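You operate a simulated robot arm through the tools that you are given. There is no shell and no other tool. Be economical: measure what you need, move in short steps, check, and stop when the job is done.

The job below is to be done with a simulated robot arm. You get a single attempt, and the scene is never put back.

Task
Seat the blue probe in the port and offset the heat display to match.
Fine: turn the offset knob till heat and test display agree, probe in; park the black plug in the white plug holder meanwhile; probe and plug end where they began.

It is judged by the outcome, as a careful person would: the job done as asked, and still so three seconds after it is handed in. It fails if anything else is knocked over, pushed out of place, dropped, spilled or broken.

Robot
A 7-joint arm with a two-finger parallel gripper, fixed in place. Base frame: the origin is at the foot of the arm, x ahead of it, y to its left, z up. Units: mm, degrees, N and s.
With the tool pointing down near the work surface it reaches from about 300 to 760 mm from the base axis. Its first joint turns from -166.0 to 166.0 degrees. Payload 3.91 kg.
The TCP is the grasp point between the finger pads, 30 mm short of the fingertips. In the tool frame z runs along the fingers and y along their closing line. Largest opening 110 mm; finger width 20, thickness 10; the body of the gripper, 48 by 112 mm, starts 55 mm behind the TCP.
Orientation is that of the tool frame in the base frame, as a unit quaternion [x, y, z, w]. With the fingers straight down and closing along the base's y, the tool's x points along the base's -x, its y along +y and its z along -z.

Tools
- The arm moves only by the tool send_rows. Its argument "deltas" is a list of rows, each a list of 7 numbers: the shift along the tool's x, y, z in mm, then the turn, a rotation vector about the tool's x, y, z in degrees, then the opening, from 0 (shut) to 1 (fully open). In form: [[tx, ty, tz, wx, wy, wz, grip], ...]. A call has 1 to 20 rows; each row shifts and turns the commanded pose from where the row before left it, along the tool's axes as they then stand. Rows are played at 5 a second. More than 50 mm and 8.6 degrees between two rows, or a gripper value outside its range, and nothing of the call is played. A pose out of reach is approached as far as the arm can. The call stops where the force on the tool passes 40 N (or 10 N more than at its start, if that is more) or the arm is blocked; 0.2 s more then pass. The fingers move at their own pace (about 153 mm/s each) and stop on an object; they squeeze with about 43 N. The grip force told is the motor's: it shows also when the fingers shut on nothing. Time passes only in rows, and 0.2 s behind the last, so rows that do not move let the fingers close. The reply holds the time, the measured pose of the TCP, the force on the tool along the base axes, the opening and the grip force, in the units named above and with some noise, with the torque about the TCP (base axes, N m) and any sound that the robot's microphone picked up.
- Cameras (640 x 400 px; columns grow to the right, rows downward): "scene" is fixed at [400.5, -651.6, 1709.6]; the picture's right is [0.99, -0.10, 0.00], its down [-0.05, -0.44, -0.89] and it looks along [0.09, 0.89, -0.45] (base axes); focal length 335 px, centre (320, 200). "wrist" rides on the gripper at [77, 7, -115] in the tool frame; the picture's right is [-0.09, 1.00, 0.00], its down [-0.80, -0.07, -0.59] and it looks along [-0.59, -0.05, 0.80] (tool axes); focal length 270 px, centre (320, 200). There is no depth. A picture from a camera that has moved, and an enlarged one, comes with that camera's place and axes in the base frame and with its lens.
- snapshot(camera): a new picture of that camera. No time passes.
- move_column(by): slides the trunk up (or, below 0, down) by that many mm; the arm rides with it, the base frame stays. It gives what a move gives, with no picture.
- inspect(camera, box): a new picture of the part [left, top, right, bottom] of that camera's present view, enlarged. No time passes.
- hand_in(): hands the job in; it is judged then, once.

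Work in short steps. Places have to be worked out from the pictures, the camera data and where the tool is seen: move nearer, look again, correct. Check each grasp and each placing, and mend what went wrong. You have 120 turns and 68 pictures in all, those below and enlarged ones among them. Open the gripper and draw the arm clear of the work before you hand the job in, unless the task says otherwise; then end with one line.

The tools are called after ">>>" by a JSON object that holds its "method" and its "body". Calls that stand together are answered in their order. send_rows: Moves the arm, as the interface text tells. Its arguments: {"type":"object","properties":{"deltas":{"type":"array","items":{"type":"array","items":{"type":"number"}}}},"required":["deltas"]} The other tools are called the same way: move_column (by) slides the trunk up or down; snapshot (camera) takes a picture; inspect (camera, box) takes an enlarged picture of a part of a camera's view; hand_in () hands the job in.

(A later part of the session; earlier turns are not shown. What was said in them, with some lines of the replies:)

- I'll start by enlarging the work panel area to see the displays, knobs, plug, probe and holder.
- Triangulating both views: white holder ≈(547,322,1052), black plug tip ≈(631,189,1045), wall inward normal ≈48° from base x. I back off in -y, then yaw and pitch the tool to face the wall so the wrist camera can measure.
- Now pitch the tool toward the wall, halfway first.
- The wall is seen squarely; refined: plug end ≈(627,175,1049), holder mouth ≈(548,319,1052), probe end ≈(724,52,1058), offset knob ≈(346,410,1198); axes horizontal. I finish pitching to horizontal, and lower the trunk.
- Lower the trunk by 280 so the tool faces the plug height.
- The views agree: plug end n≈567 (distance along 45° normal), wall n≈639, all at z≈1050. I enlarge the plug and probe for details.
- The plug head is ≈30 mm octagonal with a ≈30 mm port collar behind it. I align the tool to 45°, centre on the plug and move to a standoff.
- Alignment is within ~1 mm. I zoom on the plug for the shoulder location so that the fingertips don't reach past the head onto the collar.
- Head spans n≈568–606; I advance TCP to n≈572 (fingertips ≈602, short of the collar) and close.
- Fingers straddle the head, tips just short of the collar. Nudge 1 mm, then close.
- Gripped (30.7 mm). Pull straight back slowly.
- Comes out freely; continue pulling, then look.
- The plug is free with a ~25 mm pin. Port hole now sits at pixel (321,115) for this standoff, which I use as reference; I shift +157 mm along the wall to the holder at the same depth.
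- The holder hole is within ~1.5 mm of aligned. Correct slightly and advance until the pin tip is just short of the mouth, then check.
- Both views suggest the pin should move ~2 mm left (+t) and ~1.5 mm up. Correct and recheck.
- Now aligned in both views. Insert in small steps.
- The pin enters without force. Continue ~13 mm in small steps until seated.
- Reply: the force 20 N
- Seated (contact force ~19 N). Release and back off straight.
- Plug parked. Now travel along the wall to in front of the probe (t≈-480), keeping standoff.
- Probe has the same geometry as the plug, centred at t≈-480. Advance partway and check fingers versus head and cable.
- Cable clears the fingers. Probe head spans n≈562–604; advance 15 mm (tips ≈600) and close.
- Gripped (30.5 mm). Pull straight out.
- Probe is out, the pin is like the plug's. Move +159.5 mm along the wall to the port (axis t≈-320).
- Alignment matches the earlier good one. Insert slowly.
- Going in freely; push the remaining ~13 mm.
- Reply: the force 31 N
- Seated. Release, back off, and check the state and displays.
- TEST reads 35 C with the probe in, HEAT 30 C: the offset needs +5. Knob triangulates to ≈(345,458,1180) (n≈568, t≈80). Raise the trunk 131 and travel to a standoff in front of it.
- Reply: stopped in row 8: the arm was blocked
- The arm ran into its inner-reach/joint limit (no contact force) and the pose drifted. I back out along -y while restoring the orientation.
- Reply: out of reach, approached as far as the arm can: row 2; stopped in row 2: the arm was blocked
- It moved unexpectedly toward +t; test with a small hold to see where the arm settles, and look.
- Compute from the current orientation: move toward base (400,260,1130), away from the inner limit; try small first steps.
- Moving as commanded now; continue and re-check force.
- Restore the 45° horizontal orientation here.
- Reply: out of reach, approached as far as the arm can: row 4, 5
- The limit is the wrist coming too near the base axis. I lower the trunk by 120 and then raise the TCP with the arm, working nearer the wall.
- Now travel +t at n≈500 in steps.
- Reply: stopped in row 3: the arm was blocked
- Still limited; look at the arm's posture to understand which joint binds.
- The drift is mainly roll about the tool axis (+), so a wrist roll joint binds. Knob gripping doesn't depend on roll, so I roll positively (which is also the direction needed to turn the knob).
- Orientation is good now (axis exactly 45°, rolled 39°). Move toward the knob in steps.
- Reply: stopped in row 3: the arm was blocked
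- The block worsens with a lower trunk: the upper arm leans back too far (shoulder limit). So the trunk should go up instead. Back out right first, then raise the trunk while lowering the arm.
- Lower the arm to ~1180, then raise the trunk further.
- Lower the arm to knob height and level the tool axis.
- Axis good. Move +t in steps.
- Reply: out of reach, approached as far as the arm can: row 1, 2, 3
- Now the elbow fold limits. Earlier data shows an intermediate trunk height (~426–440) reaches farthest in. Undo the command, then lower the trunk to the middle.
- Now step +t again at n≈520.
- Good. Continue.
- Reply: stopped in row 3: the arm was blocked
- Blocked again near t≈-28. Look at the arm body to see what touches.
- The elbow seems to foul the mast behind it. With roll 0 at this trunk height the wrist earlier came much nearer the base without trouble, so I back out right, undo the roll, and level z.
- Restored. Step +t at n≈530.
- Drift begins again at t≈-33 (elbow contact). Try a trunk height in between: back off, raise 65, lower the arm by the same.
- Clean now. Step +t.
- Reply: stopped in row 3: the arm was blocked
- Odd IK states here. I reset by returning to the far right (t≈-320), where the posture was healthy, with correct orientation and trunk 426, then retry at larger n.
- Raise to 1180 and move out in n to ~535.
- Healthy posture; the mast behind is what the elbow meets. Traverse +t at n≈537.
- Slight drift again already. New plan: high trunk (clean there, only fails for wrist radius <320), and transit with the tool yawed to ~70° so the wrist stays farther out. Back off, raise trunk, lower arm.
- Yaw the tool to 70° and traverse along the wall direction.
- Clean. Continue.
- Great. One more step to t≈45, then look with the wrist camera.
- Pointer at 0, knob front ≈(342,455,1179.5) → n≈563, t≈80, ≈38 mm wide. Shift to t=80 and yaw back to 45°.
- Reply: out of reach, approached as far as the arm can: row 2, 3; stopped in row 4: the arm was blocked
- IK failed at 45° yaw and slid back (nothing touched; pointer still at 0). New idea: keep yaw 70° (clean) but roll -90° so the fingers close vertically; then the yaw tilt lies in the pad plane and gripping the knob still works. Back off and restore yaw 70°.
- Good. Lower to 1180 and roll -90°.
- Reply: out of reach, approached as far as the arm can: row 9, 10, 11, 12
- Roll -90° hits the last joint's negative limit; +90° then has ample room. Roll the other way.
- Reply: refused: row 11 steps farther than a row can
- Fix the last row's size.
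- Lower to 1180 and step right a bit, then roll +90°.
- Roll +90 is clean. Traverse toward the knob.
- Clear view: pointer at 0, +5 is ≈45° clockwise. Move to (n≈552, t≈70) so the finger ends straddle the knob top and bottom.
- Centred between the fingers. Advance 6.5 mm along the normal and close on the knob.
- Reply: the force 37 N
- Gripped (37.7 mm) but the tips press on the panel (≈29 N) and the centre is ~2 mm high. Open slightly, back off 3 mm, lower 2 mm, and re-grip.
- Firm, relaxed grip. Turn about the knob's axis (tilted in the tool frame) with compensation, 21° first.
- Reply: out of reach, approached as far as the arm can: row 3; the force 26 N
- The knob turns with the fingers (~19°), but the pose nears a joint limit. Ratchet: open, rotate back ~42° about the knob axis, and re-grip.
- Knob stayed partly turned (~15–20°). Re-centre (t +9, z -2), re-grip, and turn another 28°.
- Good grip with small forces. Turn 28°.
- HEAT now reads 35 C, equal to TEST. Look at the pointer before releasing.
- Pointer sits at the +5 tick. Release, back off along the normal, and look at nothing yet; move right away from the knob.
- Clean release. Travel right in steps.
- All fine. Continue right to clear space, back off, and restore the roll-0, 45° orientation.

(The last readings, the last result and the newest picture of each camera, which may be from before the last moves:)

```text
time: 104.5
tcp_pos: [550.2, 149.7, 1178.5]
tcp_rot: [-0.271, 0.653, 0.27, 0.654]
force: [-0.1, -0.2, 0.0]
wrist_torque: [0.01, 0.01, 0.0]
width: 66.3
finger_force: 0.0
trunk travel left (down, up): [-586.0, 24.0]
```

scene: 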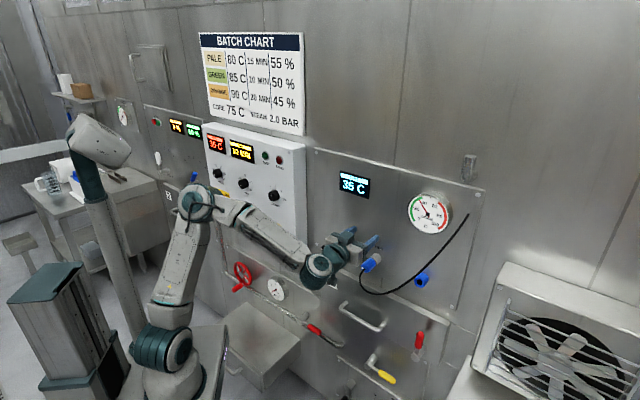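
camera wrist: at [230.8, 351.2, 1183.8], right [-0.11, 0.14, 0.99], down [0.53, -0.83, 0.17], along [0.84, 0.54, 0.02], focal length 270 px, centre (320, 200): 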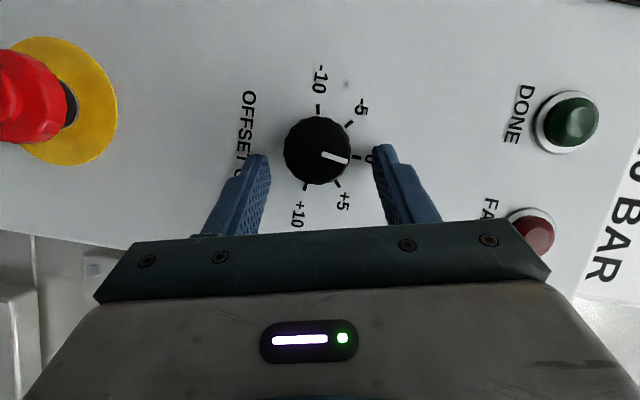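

Orientation restored. Back off to n≈455, lower the trunk to probe height, and align at t=-320.

>>> {"method": "send_rows", "body": {"deltas": [[0, -20, -20, 0, 0, 0, 0.6], [0, -17, -20, 0, 0, 0, 0.6], [0, 0, 0, 0, 0, 0, 0.6]]}}

>>> {"method": "move_column", "body": {"by": -129}}

>>> {"method": "send_rows", "body": {"deltas": [[0, 0, 40, 0, 0, 0, 0.6], [0, 0, 35, 0, 0, 0, 0.6], [0, 0, 20, 0, 0, 0, 0.6], [0, 0, 0, 0, 0, 0, 0.6]]}}

>>> {"method": "snapshot", "body": {"camera": "wrist"}}

```text
time: 105.3
tcp_pos: [547.5, 94.1, 1178.2]
tcp_rot: [-0.271, 0.654, 0.271, 0.653]
force: [0.7, 0.0, 0.2]
wrist_torque: [0.0, -0.01, -0.02]
width: 66.1
finger_force: 0.0
trunk travel left (down, up): [-586.0, 24.0]
```

```text
time: 106.9
tcp_pos: [549.7, 94.6, 1049.7]
tcp_rot: [-0.272, 0.653, 0.272, 0.653]
force: [-0.4, 0.9, 0.0]
wrist_torque: [-0.03, -0.03, 0.01]
width: 66.1
finger_force: 0.1
trunk travel left (down, up): [-457.0, 153.0]
```

```text
time: 107.9
tcp_pos: [616.4, 162.2, 1047.6]
tcp_rot: [-0.271, 0.653, 0.271, 0.653]
force: [-0.5, 0.2, -0.4]
wrist_torque: [-0.02, 0.0, 0.03]
width: 66.0
finger_force: 0.0
trunk travel left (down, up): [-457.0, 153.0]
```

```text
7 pictures are left
camera wrist: at [530.5, 85.2, 971.4], right [-0.71, 0.7, 0.09], down [-0.37, -0.47, 0.8], along [0.6, 0.53, 0.59], focal length 270 px, centre (320, 200)
```

wrist: 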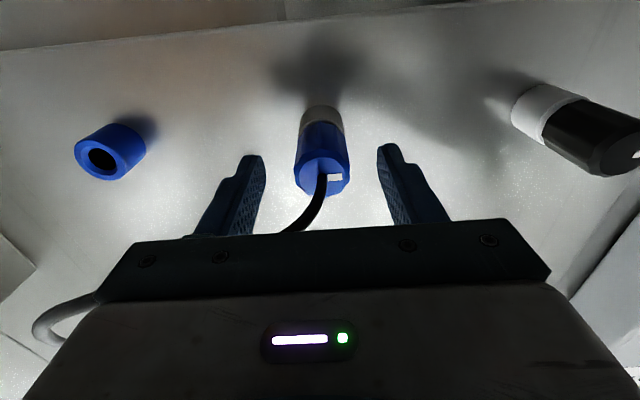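

Probe centred between fingers. Advance 19 mm and grip.

>>> {"method": "send_rows", "body": {"deltas": [[-1.5, 0.8, 10, 0, 0, 0, 0.6], [0, 0, 9, 0, 0, 0, 0.6], [0, 0, 0, 0, 0, 0, 0.6], [0, 0, 0, 0, 0, 0, 0.2], [0, 0, 0, 0, 0, 0, 0.2], [0, 0, 0, 0, 0, 0, 0.2]]}}

```text
time: 109.3
tcp_pos: [628.5, 176.2, 1049.4]
tcp_rot: [-0.27, 0.653, 0.27, 0.653]
force: [-0.6, 1.2, 0.0]
wrist_torque: [-0.05, 0.06, -0.39]
width: 30.6
finger_force: 42.8
trunk travel left (down, up): [-457.0, 153.0]
```

Gripped. Pull out 70 mm, shift -160.5 mm to the blue holder, then advance to near the mouth.

>>> {"method": "send_rows", "body": {"deltas": [[0, 0, -5, 0, 0, 0, 0.2], [0, 0, -10, 0, 0, 0, 0.2], [0, 0, -15, 0, 0, 0, 0.2], [0, 0, -20, 0, 0, 0, 0.2], [0, 0, -20, 0, 0, 0, 0.2], [0, -40, 0, 0, 0, 0, 0.2], [0, -40, 0, 0, 0, 0, 0.2], [0, -40, 0, 0, 0, 0, 0.2], [0, -40.5, 0, 0, 0, 0, 0.2], [0, 0, 0, 0, 0, 0, 0.2], [0, 0, 20, 0, 0, 0, 0.2], [0, 0, 18, 0, 0, 0, 0.2], [0, 0, 0, 0, 0, 0, 0.2], [0, 0, 0, 0, 0, 0, 0.2]]}}

>>> {"method": "inspect", "body": {"camera": "wrist", "box": [270, 90, 370, 160]}}

```text
time: 112.3
tcp_pos: [720.5, 39.6, 1050.5]
tcp_rot: [-0.271, 0.653, 0.272, 0.653]
force: [-0.3, -0.8, -1.5]
wrist_torque: [0.0, 0.0, 0.01]
width: 30.8
finger_force: 43.4
trunk travel left (down, up): [-457.0, 153.0]
```

```text
5.71 times, centred on (320, 125) of wrist
camera zoom: at [634.6, -37.8, 973.5], right [-0.71, 0.7, 0.09], down [-0.37, -0.47, 0.8], along [0.6, 0.53, 0.59], focal length 1544 px, centre (320, 629)
```

zoom: 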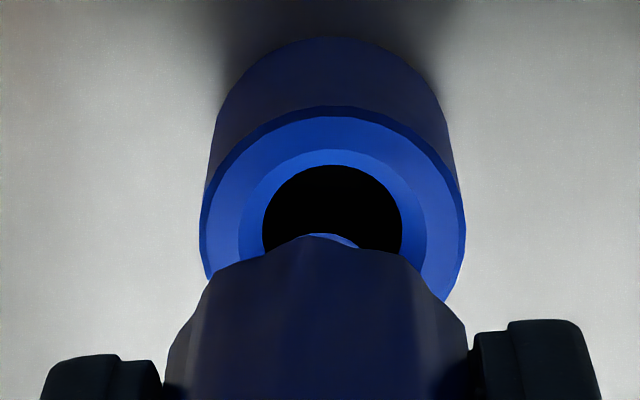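

Hole is ~1 mm left and ~1 mm low relative to the pin. Correct and insert gently.

>>> {"method": "send_rows", "body": {"deltas": [[1, 1, 3, 0, 0, 0, 0.2], [0, 0, 4, 0, 0, 0, 0.2], [0, 0, 4, 0, 0, 0, 0.2], [0, 0, 4, 0, 0, 0, 0.2], [0, 0, 4, 0, 0, 0, 0.2], [0, 0, 0, 0, 0, 0, 0.2]]}}

```text
time: 113.7
tcp_pos: [733.6, 53.6, 1048.7]
tcp_rot: [-0.271, 0.653, 0.271, 0.653]
force: [-0.9, -0.7, -0.8]
wrist_torque: [0.01, 0.01, 0.02]
width: 30.7
finger_force: 42.9
trunk travel left (down, up): [-457.0, 153.0]
```

No force with the pin already ~13 mm in. Push the rest.

>>> {"method": "send_rows", "body": {"deltas": [[0, 0, 4, 0, 0, 0, 0.2], [0, 0, 4, 0, 0, 0, 0.2], [0, 0, 3, 0, 0, 0, 0.2], [0, 0, 2, 0, 0, 0, 0.2], [0, 0, 1, 0, 0, 0, 0.2]]}}

```text
time: 114.9
tcp_pos: [741.4, 61.5, 1049.7]
tcp_rot: [-0.271, 0.653, 0.271, 0.653]
force: [-9.0, -2.9, -2.9]
wrist_torque: [-0.03, 0.07, -0.01]
width: 30.8
finger_force: 42.6
trunk travel left (down, up): [-457.0, 153.0]
```

Contact starting; push a little more to be sure it's fully home.

>>> {"method": "send_rows", "body": {"deltas": [[0, 0, 1.5, 0, 0, 0, 0.2], [0, 0, 0, 0, 0, 0, 0.2]]}}

>>> {"method": "inspect", "body": {"camera": "scene", "box": [340, 235, 440, 310]}}

```text
time: 115.5
tcp_pos: [742.0, 62.9, 1051.0]
tcp_rot: [-0.27, 0.653, 0.271, 0.653]
force: [-19.4, -8.2, -7.3]
wrist_torque: [-0.22, 0.12, 0.39]
width: 30.6
finger_force: 43.1
trunk travel left (down, up): [-457.0, 153.0]
```

```text
5.33 times, centred on (390, 272) of scene
camera zoom: at [400.5, -651.6, 1709.6], right [0.99, -0.1, 0.0], down [-0.05, -0.44, -0.89], along [0.09, 0.89, -0.45], focal length 1789 px, centre (-53, -187)
```

zoom: 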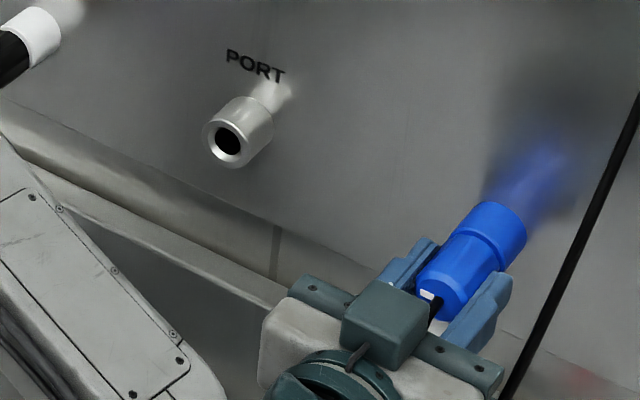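

Probe fully home. Release, back off, raise the arm 160 mm, then lower the trunk the same (good posture for the plug).

>>> {"method": "send_rows", "body": {"deltas": [[0, 0, 0, 0, 0, 0, 0.6], [0, 0, 0, 0, 0, 0, 0.6], [0, 0, -30, 0, 0, 0, 0.6], [0, 0, -40, 0, 0, 0, 0.6], [0, 0, -40, 0, 0, 0, 0.6], [0, 0, 0, 0, 0, 0, 0.6], [-40, 40, 0, 0, 0, 0, 0.6], [-40, 30, 0, 0, 0, 0, 0.6], [-40, 30, 0, 0, 0, 0, 0.6], [-40, 0, 0, 0, 0, 0, 0.6], [0, 0, 0, 0, 0, 0, 0.6]]}}

>>> {"method": "move_column", "body": {"by": -160}}

```text
refused: row 7 steps farther than a row can; nothing moved
```

```text
time: 117.3
tcp_pos: [741.9, 64.3, 889.6]
tcp_rot: [-0.271, 0.653, 0.271, 0.653]
force: [-0.4, 0.2, -0.2]
wrist_torque: [0.01, 0.0, -0.02]
width: 22.0
finger_force: 0.1
trunk travel left (down, up): [-297.0, 313.0]
```

The rows were refused but the trunk moved, so the gripper was dragged off the probe downward. I must look at what happened right away.

>>> {"method": "inspect", "body": {"camera": "scene", "box": [310, 225, 470, 385]}}

```text
2.50 times, centred on (390, 305) of scene
camera zoom: at [400.5, -651.6, 1709.6], right [0.99, -0.1, 0.0], down [-0.05, -0.44, -0.89], along [0.09, 0.89, -0.45], focal length 838 px, centre (145, -62)
```

zoom: 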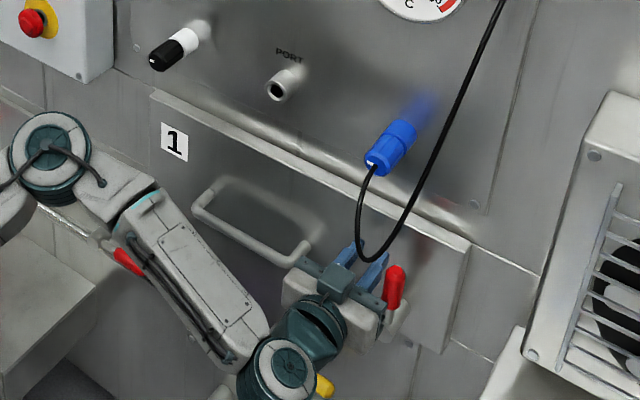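

Luckily the probe is still seated in its holder, and the red lever (420,341) is where it was. Back straight out from here in small steps with fingers narrow.

>>> {"method": "send_rows", "body": {"deltas": [[0, 0, -10, 0, 0, 0, 0.2], [0, 0, -20, 0, 0, 0, 0.2], [0, 0, -30, 0, 0, 0, 0.2], [0, 0, -30, 0, 0, 0, 0.2], [0, 0, -30, 0, 0, 0, 0.2], [0, 0, 0, 0, 0, 0, 0.2]]}}

```text
time: 118.8
tcp_pos: [658.9, -22.2, 889.5]
tcp_rot: [-0.272, 0.653, 0.272, 0.653]
force: [-0.1, -0.6, 0.0]
wrist_torque: [-0.01, 0.01, 0.02]
width: 22.0
finger_force: 0.1
trunk travel left (down, up): [-297.0, 313.0]
```

Clear. Raise to 1050 and travel to the white holder (t≈-160.5).

>>> {"method": "send_rows", "body": {"deltas": [[-40, 0, 0, 0, 0, 0, 0.2], [-40, 0, 0, 0, 0, 0, 0.2], [-40, 0, 0, 0, 0, 0, 0.2], [-40, 0, 0, 0, 0, 0, 0.6], [0, 46, 3, 0, 0, 0, 0.6], [0, 46, 3, 0, 0, 0, 0.6], [0, 46, 3, 0, 0, 0, 0.6], [0, 46, 3, 0, 0, 0, 0.6], [0, 46, 3, 0, 0, 0, 0.6], [0, 46, 3, 0, 0, 0, 0.6], [0, 45, 2, 0, 0, 0, 0.6], [0, 0, 0, 0, 0, 0, 0.6]]}}

```text
time: 121.3
tcp_pos: [456.9, 199.6, 1049.1]
tcp_rot: [-0.249, 0.66, 0.265, 0.657]
force: [-0.3, -0.9, 0.1]
wrist_torque: [-0.03, -0.01, -0.04]
width: 66.3
finger_force: 0.1
trunk travel left (down, up): [-297.0, 313.0]
```

Slight drift (reach limit again). Step right, go closer to the wall, then approach the plug's t.

>>> {"method": "send_rows", "body": {"deltas": [[0, -45, 0, 0, 0, 0, 0.6], [0, 0, 30, 0, 0, 0, 0.6], [0, 0, 30, 0, 0, 0, 0.6], [0, 0, 0, 0, 0, 0, 0.6]]}}

```text
time: 122.3
tcp_pos: [519.1, 231.1, 1051.5]
tcp_rot: [-0.27, 0.653, 0.271, 0.654]
force: [0.4, -1.1, -0.3]
wrist_torque: [0.03, 0.0, 0.02]
width: 65.9
finger_force: 0.0
trunk travel left (down, up): [-297.0, 313.0]
```

Restored. Shift +43 mm to the plug axis at n≈522.

>>> {"method": "send_rows", "body": {"deltas": [[0, 0, -8, 0, 0, 0, 0.6], [0, 22, 0, 0, 0, 0, 0.6], [1.5, 21, 0, 0, 0, 0, 0.6], [0, 0, 0, 0, 0, 0, 0.6]]}}

>>> {"method": "snapshot", "body": {"camera": "wrist"}}

```text
time: 123.3
tcp_pos: [483.6, 256.0, 1048.5]
tcp_rot: [-0.271, 0.653, 0.271, 0.653]
force: [-0.7, 0.1, 0.4]
wrist_torque: [-0.02, 0.0, -0.02]
width: 66.3
finger_force: 0.0
trunk travel left (down, up): [-297.0, 313.0]
```

```text
3 pictures are left
camera wrist: at [397.6, 178.7, 971.6], right [-0.71, 0.7, 0.09], down [-0.37, -0.47, 0.8], along [0.6, 0.53, 0.59], focal length 270 px, centre (320, 200)
```

wrist: 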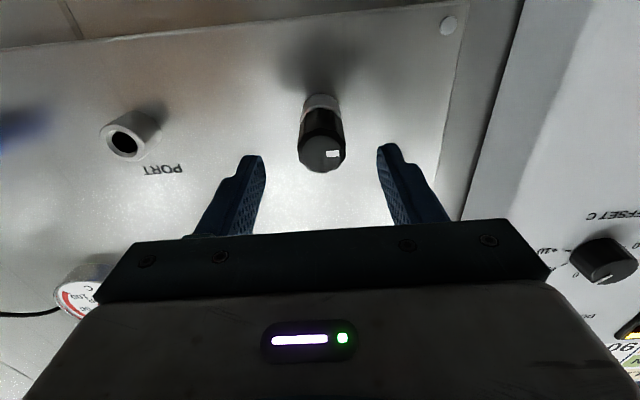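

Plug centred. Advance to n≈570 and grip.

>>> {"method": "send_rows", "body": {"deltas": [[-0.5, 0.6, 20, 0, 0, 0, 0.6], [0, 0, 16, 0, 0, 0, 0.6], [0, 0, 11, 0, 0, 0, 0.6], [0, 0, 0, 0, 0, 0, 0.6], [0, 0, 0, 0, 0, 0, 0.2], [0, 0, 0, 0, 0, 0, 0.2], [0, 0, 0, 0, 0, 0, 0.2]]}}

```text
time: 125.0
tcp_pos: [516.9, 290.4, 1048.4]
tcp_rot: [-0.27, 0.654, 0.271, 0.653]
force: [-1.8, 2.8, 0.4]
wrist_torque: [-0.1, 0.03, -0.66]
width: 30.6
finger_force: 43.4
trunk travel left (down, up): [-297.0, 313.0]
```

Gripped (30.6 mm). Pull 50 mm and shift -159.8 mm to the port, keeping a moderate standoff.

>>> {"method": "send_rows", "body": {"deltas": [[0, 0, -5, 0, 0, 0, 0.2], [0, 0, -10, 0, 0, 0, 0.2], [0, 0, -15, 0, 0, 0, 0.2], [0, 0, -20, 0, 0, 0, 0.2], [0, 0, 0, 0, 0, 0, 0.2], [0, -20, 0, 0, 0, 0, 0.2], [0, -40, -10, 0, 0, 0, 0.2], [0, -40, 0, 0, 0, 0, 0.2], [0, -40, 0, 0, 0, 0, 0.2], [0, -19.8, 0, 0, 0, 0, 0.2], [0, 0, 0, 0, 0, 0, 0.2], [0, 0, 15, 0, 0, 0, 0.2], [0, 0, 15, 0, 0, 0, 0.2], [0, 0, 0, 0, 0, 0, 0.2], [0, 0, 0, 0, 0, 0, 0.2]]}}

>>> {"method": "inspect", "body": {"camera": "wrist", "box": [270, 90, 370, 160]}}

```text
time: 128.2
tcp_pos: [608.3, 155.5, 1047.5]
tcp_rot: [-0.27, 0.654, 0.27, 0.654]
force: [-0.1, 1.0, -0.5]
wrist_torque: [0.01, 0.0, 0.0]
width: 30.9
finger_force: 43.2
trunk travel left (down, up): [-297.0, 313.0]
```

```text
5.71 times, centred on (320, 125) of wrist
camera zoom: at [522.4, 78.5, 971.3], right [-0.71, 0.7, 0.09], down [-0.37, -0.47, 0.8], along [0.6, 0.53, 0.59], focal length 1544 px, centre (320, 629)
```

zoom: 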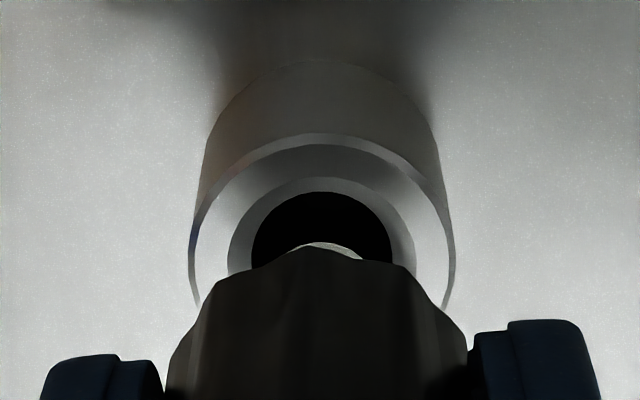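

Same alignment as before (hole column 322). Raise 0.7 mm and insert gently.

>>> {"method": "send_rows", "body": {"deltas": [[-0.7, 0, 3, 0, 0, 0, 0.2], [0, 0, 4, 0, 0, 0, 0.2], [0, 0, 4, 0, 0, 0, 0.2], [0, 0, 4, 0, 0, 0, 0.2], [0, 0, 4, 0, 0, 0, 0.2], [0, 0, 0, 0, 0, 0, 0.2]]}}

```text
time: 129.6
tcp_pos: [620.9, 167.8, 1048.7]
tcp_rot: [-0.272, 0.653, 0.271, 0.653]
force: [-0.4, 0.3, -0.6]
wrist_torque: [-0.05, 0.04, -0.04]
width: 31.0
finger_force: 43.0
trunk travel left (down, up): [-297.0, 313.0]
```

No resistance; finish the insertion.

>>> {"method": "send_rows", "body": {"deltas": [[0, 0, 4, 0, 0, 0, 0.2], [0, 0, 4, 0, 0, 0, 0.2], [0, 0, 3, 0, 0, 0, 0.2], [0, 0, 2, 0, 0, 0, 0.2], [0, 0, 1.5, 0, 0, 0, 0.2], [0, 0, 0, 0, 0, 0, 0.2]]}}

```text
time: 130.9
tcp_pos: [629.4, 175.7, 1048.2]
tcp_rot: [-0.271, 0.653, 0.271, 0.653]
force: [-25.4, -14.4, -0.4]
wrist_torque: [0.23, -0.28, -0.25]
width: 30.7
finger_force: 42.9
trunk travel left (down, up): [-297.0, 313.0]
stopped in row 6: the force on the tool passed its limit at 41 N (the readings are from after the stop); the commanded pose is now the measured one
```

Firmly seated. Release and back straight out.

>>> {"method": "send_rows", "body": {"deltas": [[0, 0, 0, 0, 0, 0, 0.6], [0, 0, 0, 0, 0, 0, 0.6], [0, 0, -30, 0, 0, 0, 0.6], [0, 0, -40, 0, 0, 0, 0.6], [0, 0, -40, 0, 0, 0, 0.6], [0, -40, -20, 0, 0, 0, 0.6], [0, -40, -20, 0, 0, 0, 0.6], [0, 0, 0, 0, 0, 0, 1], [0, 0, 0, 0, 0, 0, 1]]}}

>>> {"method": "inspect", "body": {"camera": "scene", "box": [195, 125, 455, 310]}}

```text
time: 132.9
tcp_pos: [582.3, 16.3, 1047.0]
tcp_rot: [-0.272, 0.654, 0.271, 0.651]
force: [0.7, 0.0, 0.0]
wrist_torque: [-0.01, 0.01, 0.02]
width: 110.0
finger_force: 0.0
trunk travel left (down, up): [-297.0, 313.0]
```

```text
2.16 times, centred on (325, 218) of scene
camera zoom: at [400.5, -651.6, 1709.6], right [0.99, -0.1, 0.0], down [-0.05, -0.44, -0.89], along [0.09, 0.89, -0.45], focal length 725 px, centre (309, 162)
```

zoom: 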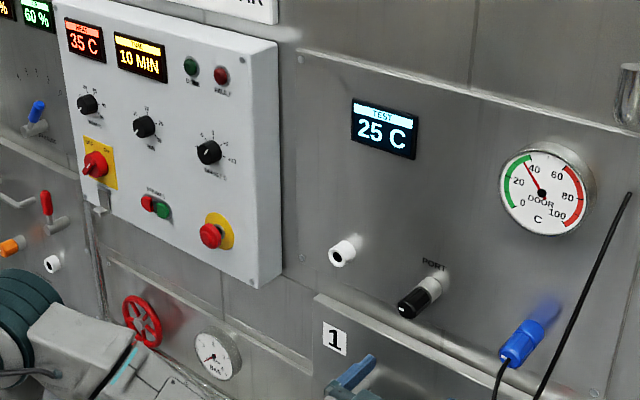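

HEAT reads 35 C, which matches the 35 C that TEST showed with the probe in. The plug is back in the port, the probe is in its blue holder, the white holder is empty, and the arm is clear with the gripper open. Handing in.

>>> {"method": "hand_in", "body": {}}

```text
The job is handed in.
```

The job is handed in: with the probe in the port, HEAT was offset to 35 C to match TEST, and the plug and probe are back where they began. One slip: a trunk move dragged the closed gripper down off the probe, but the probe stayed seated and pictures showed nothing else out of place.
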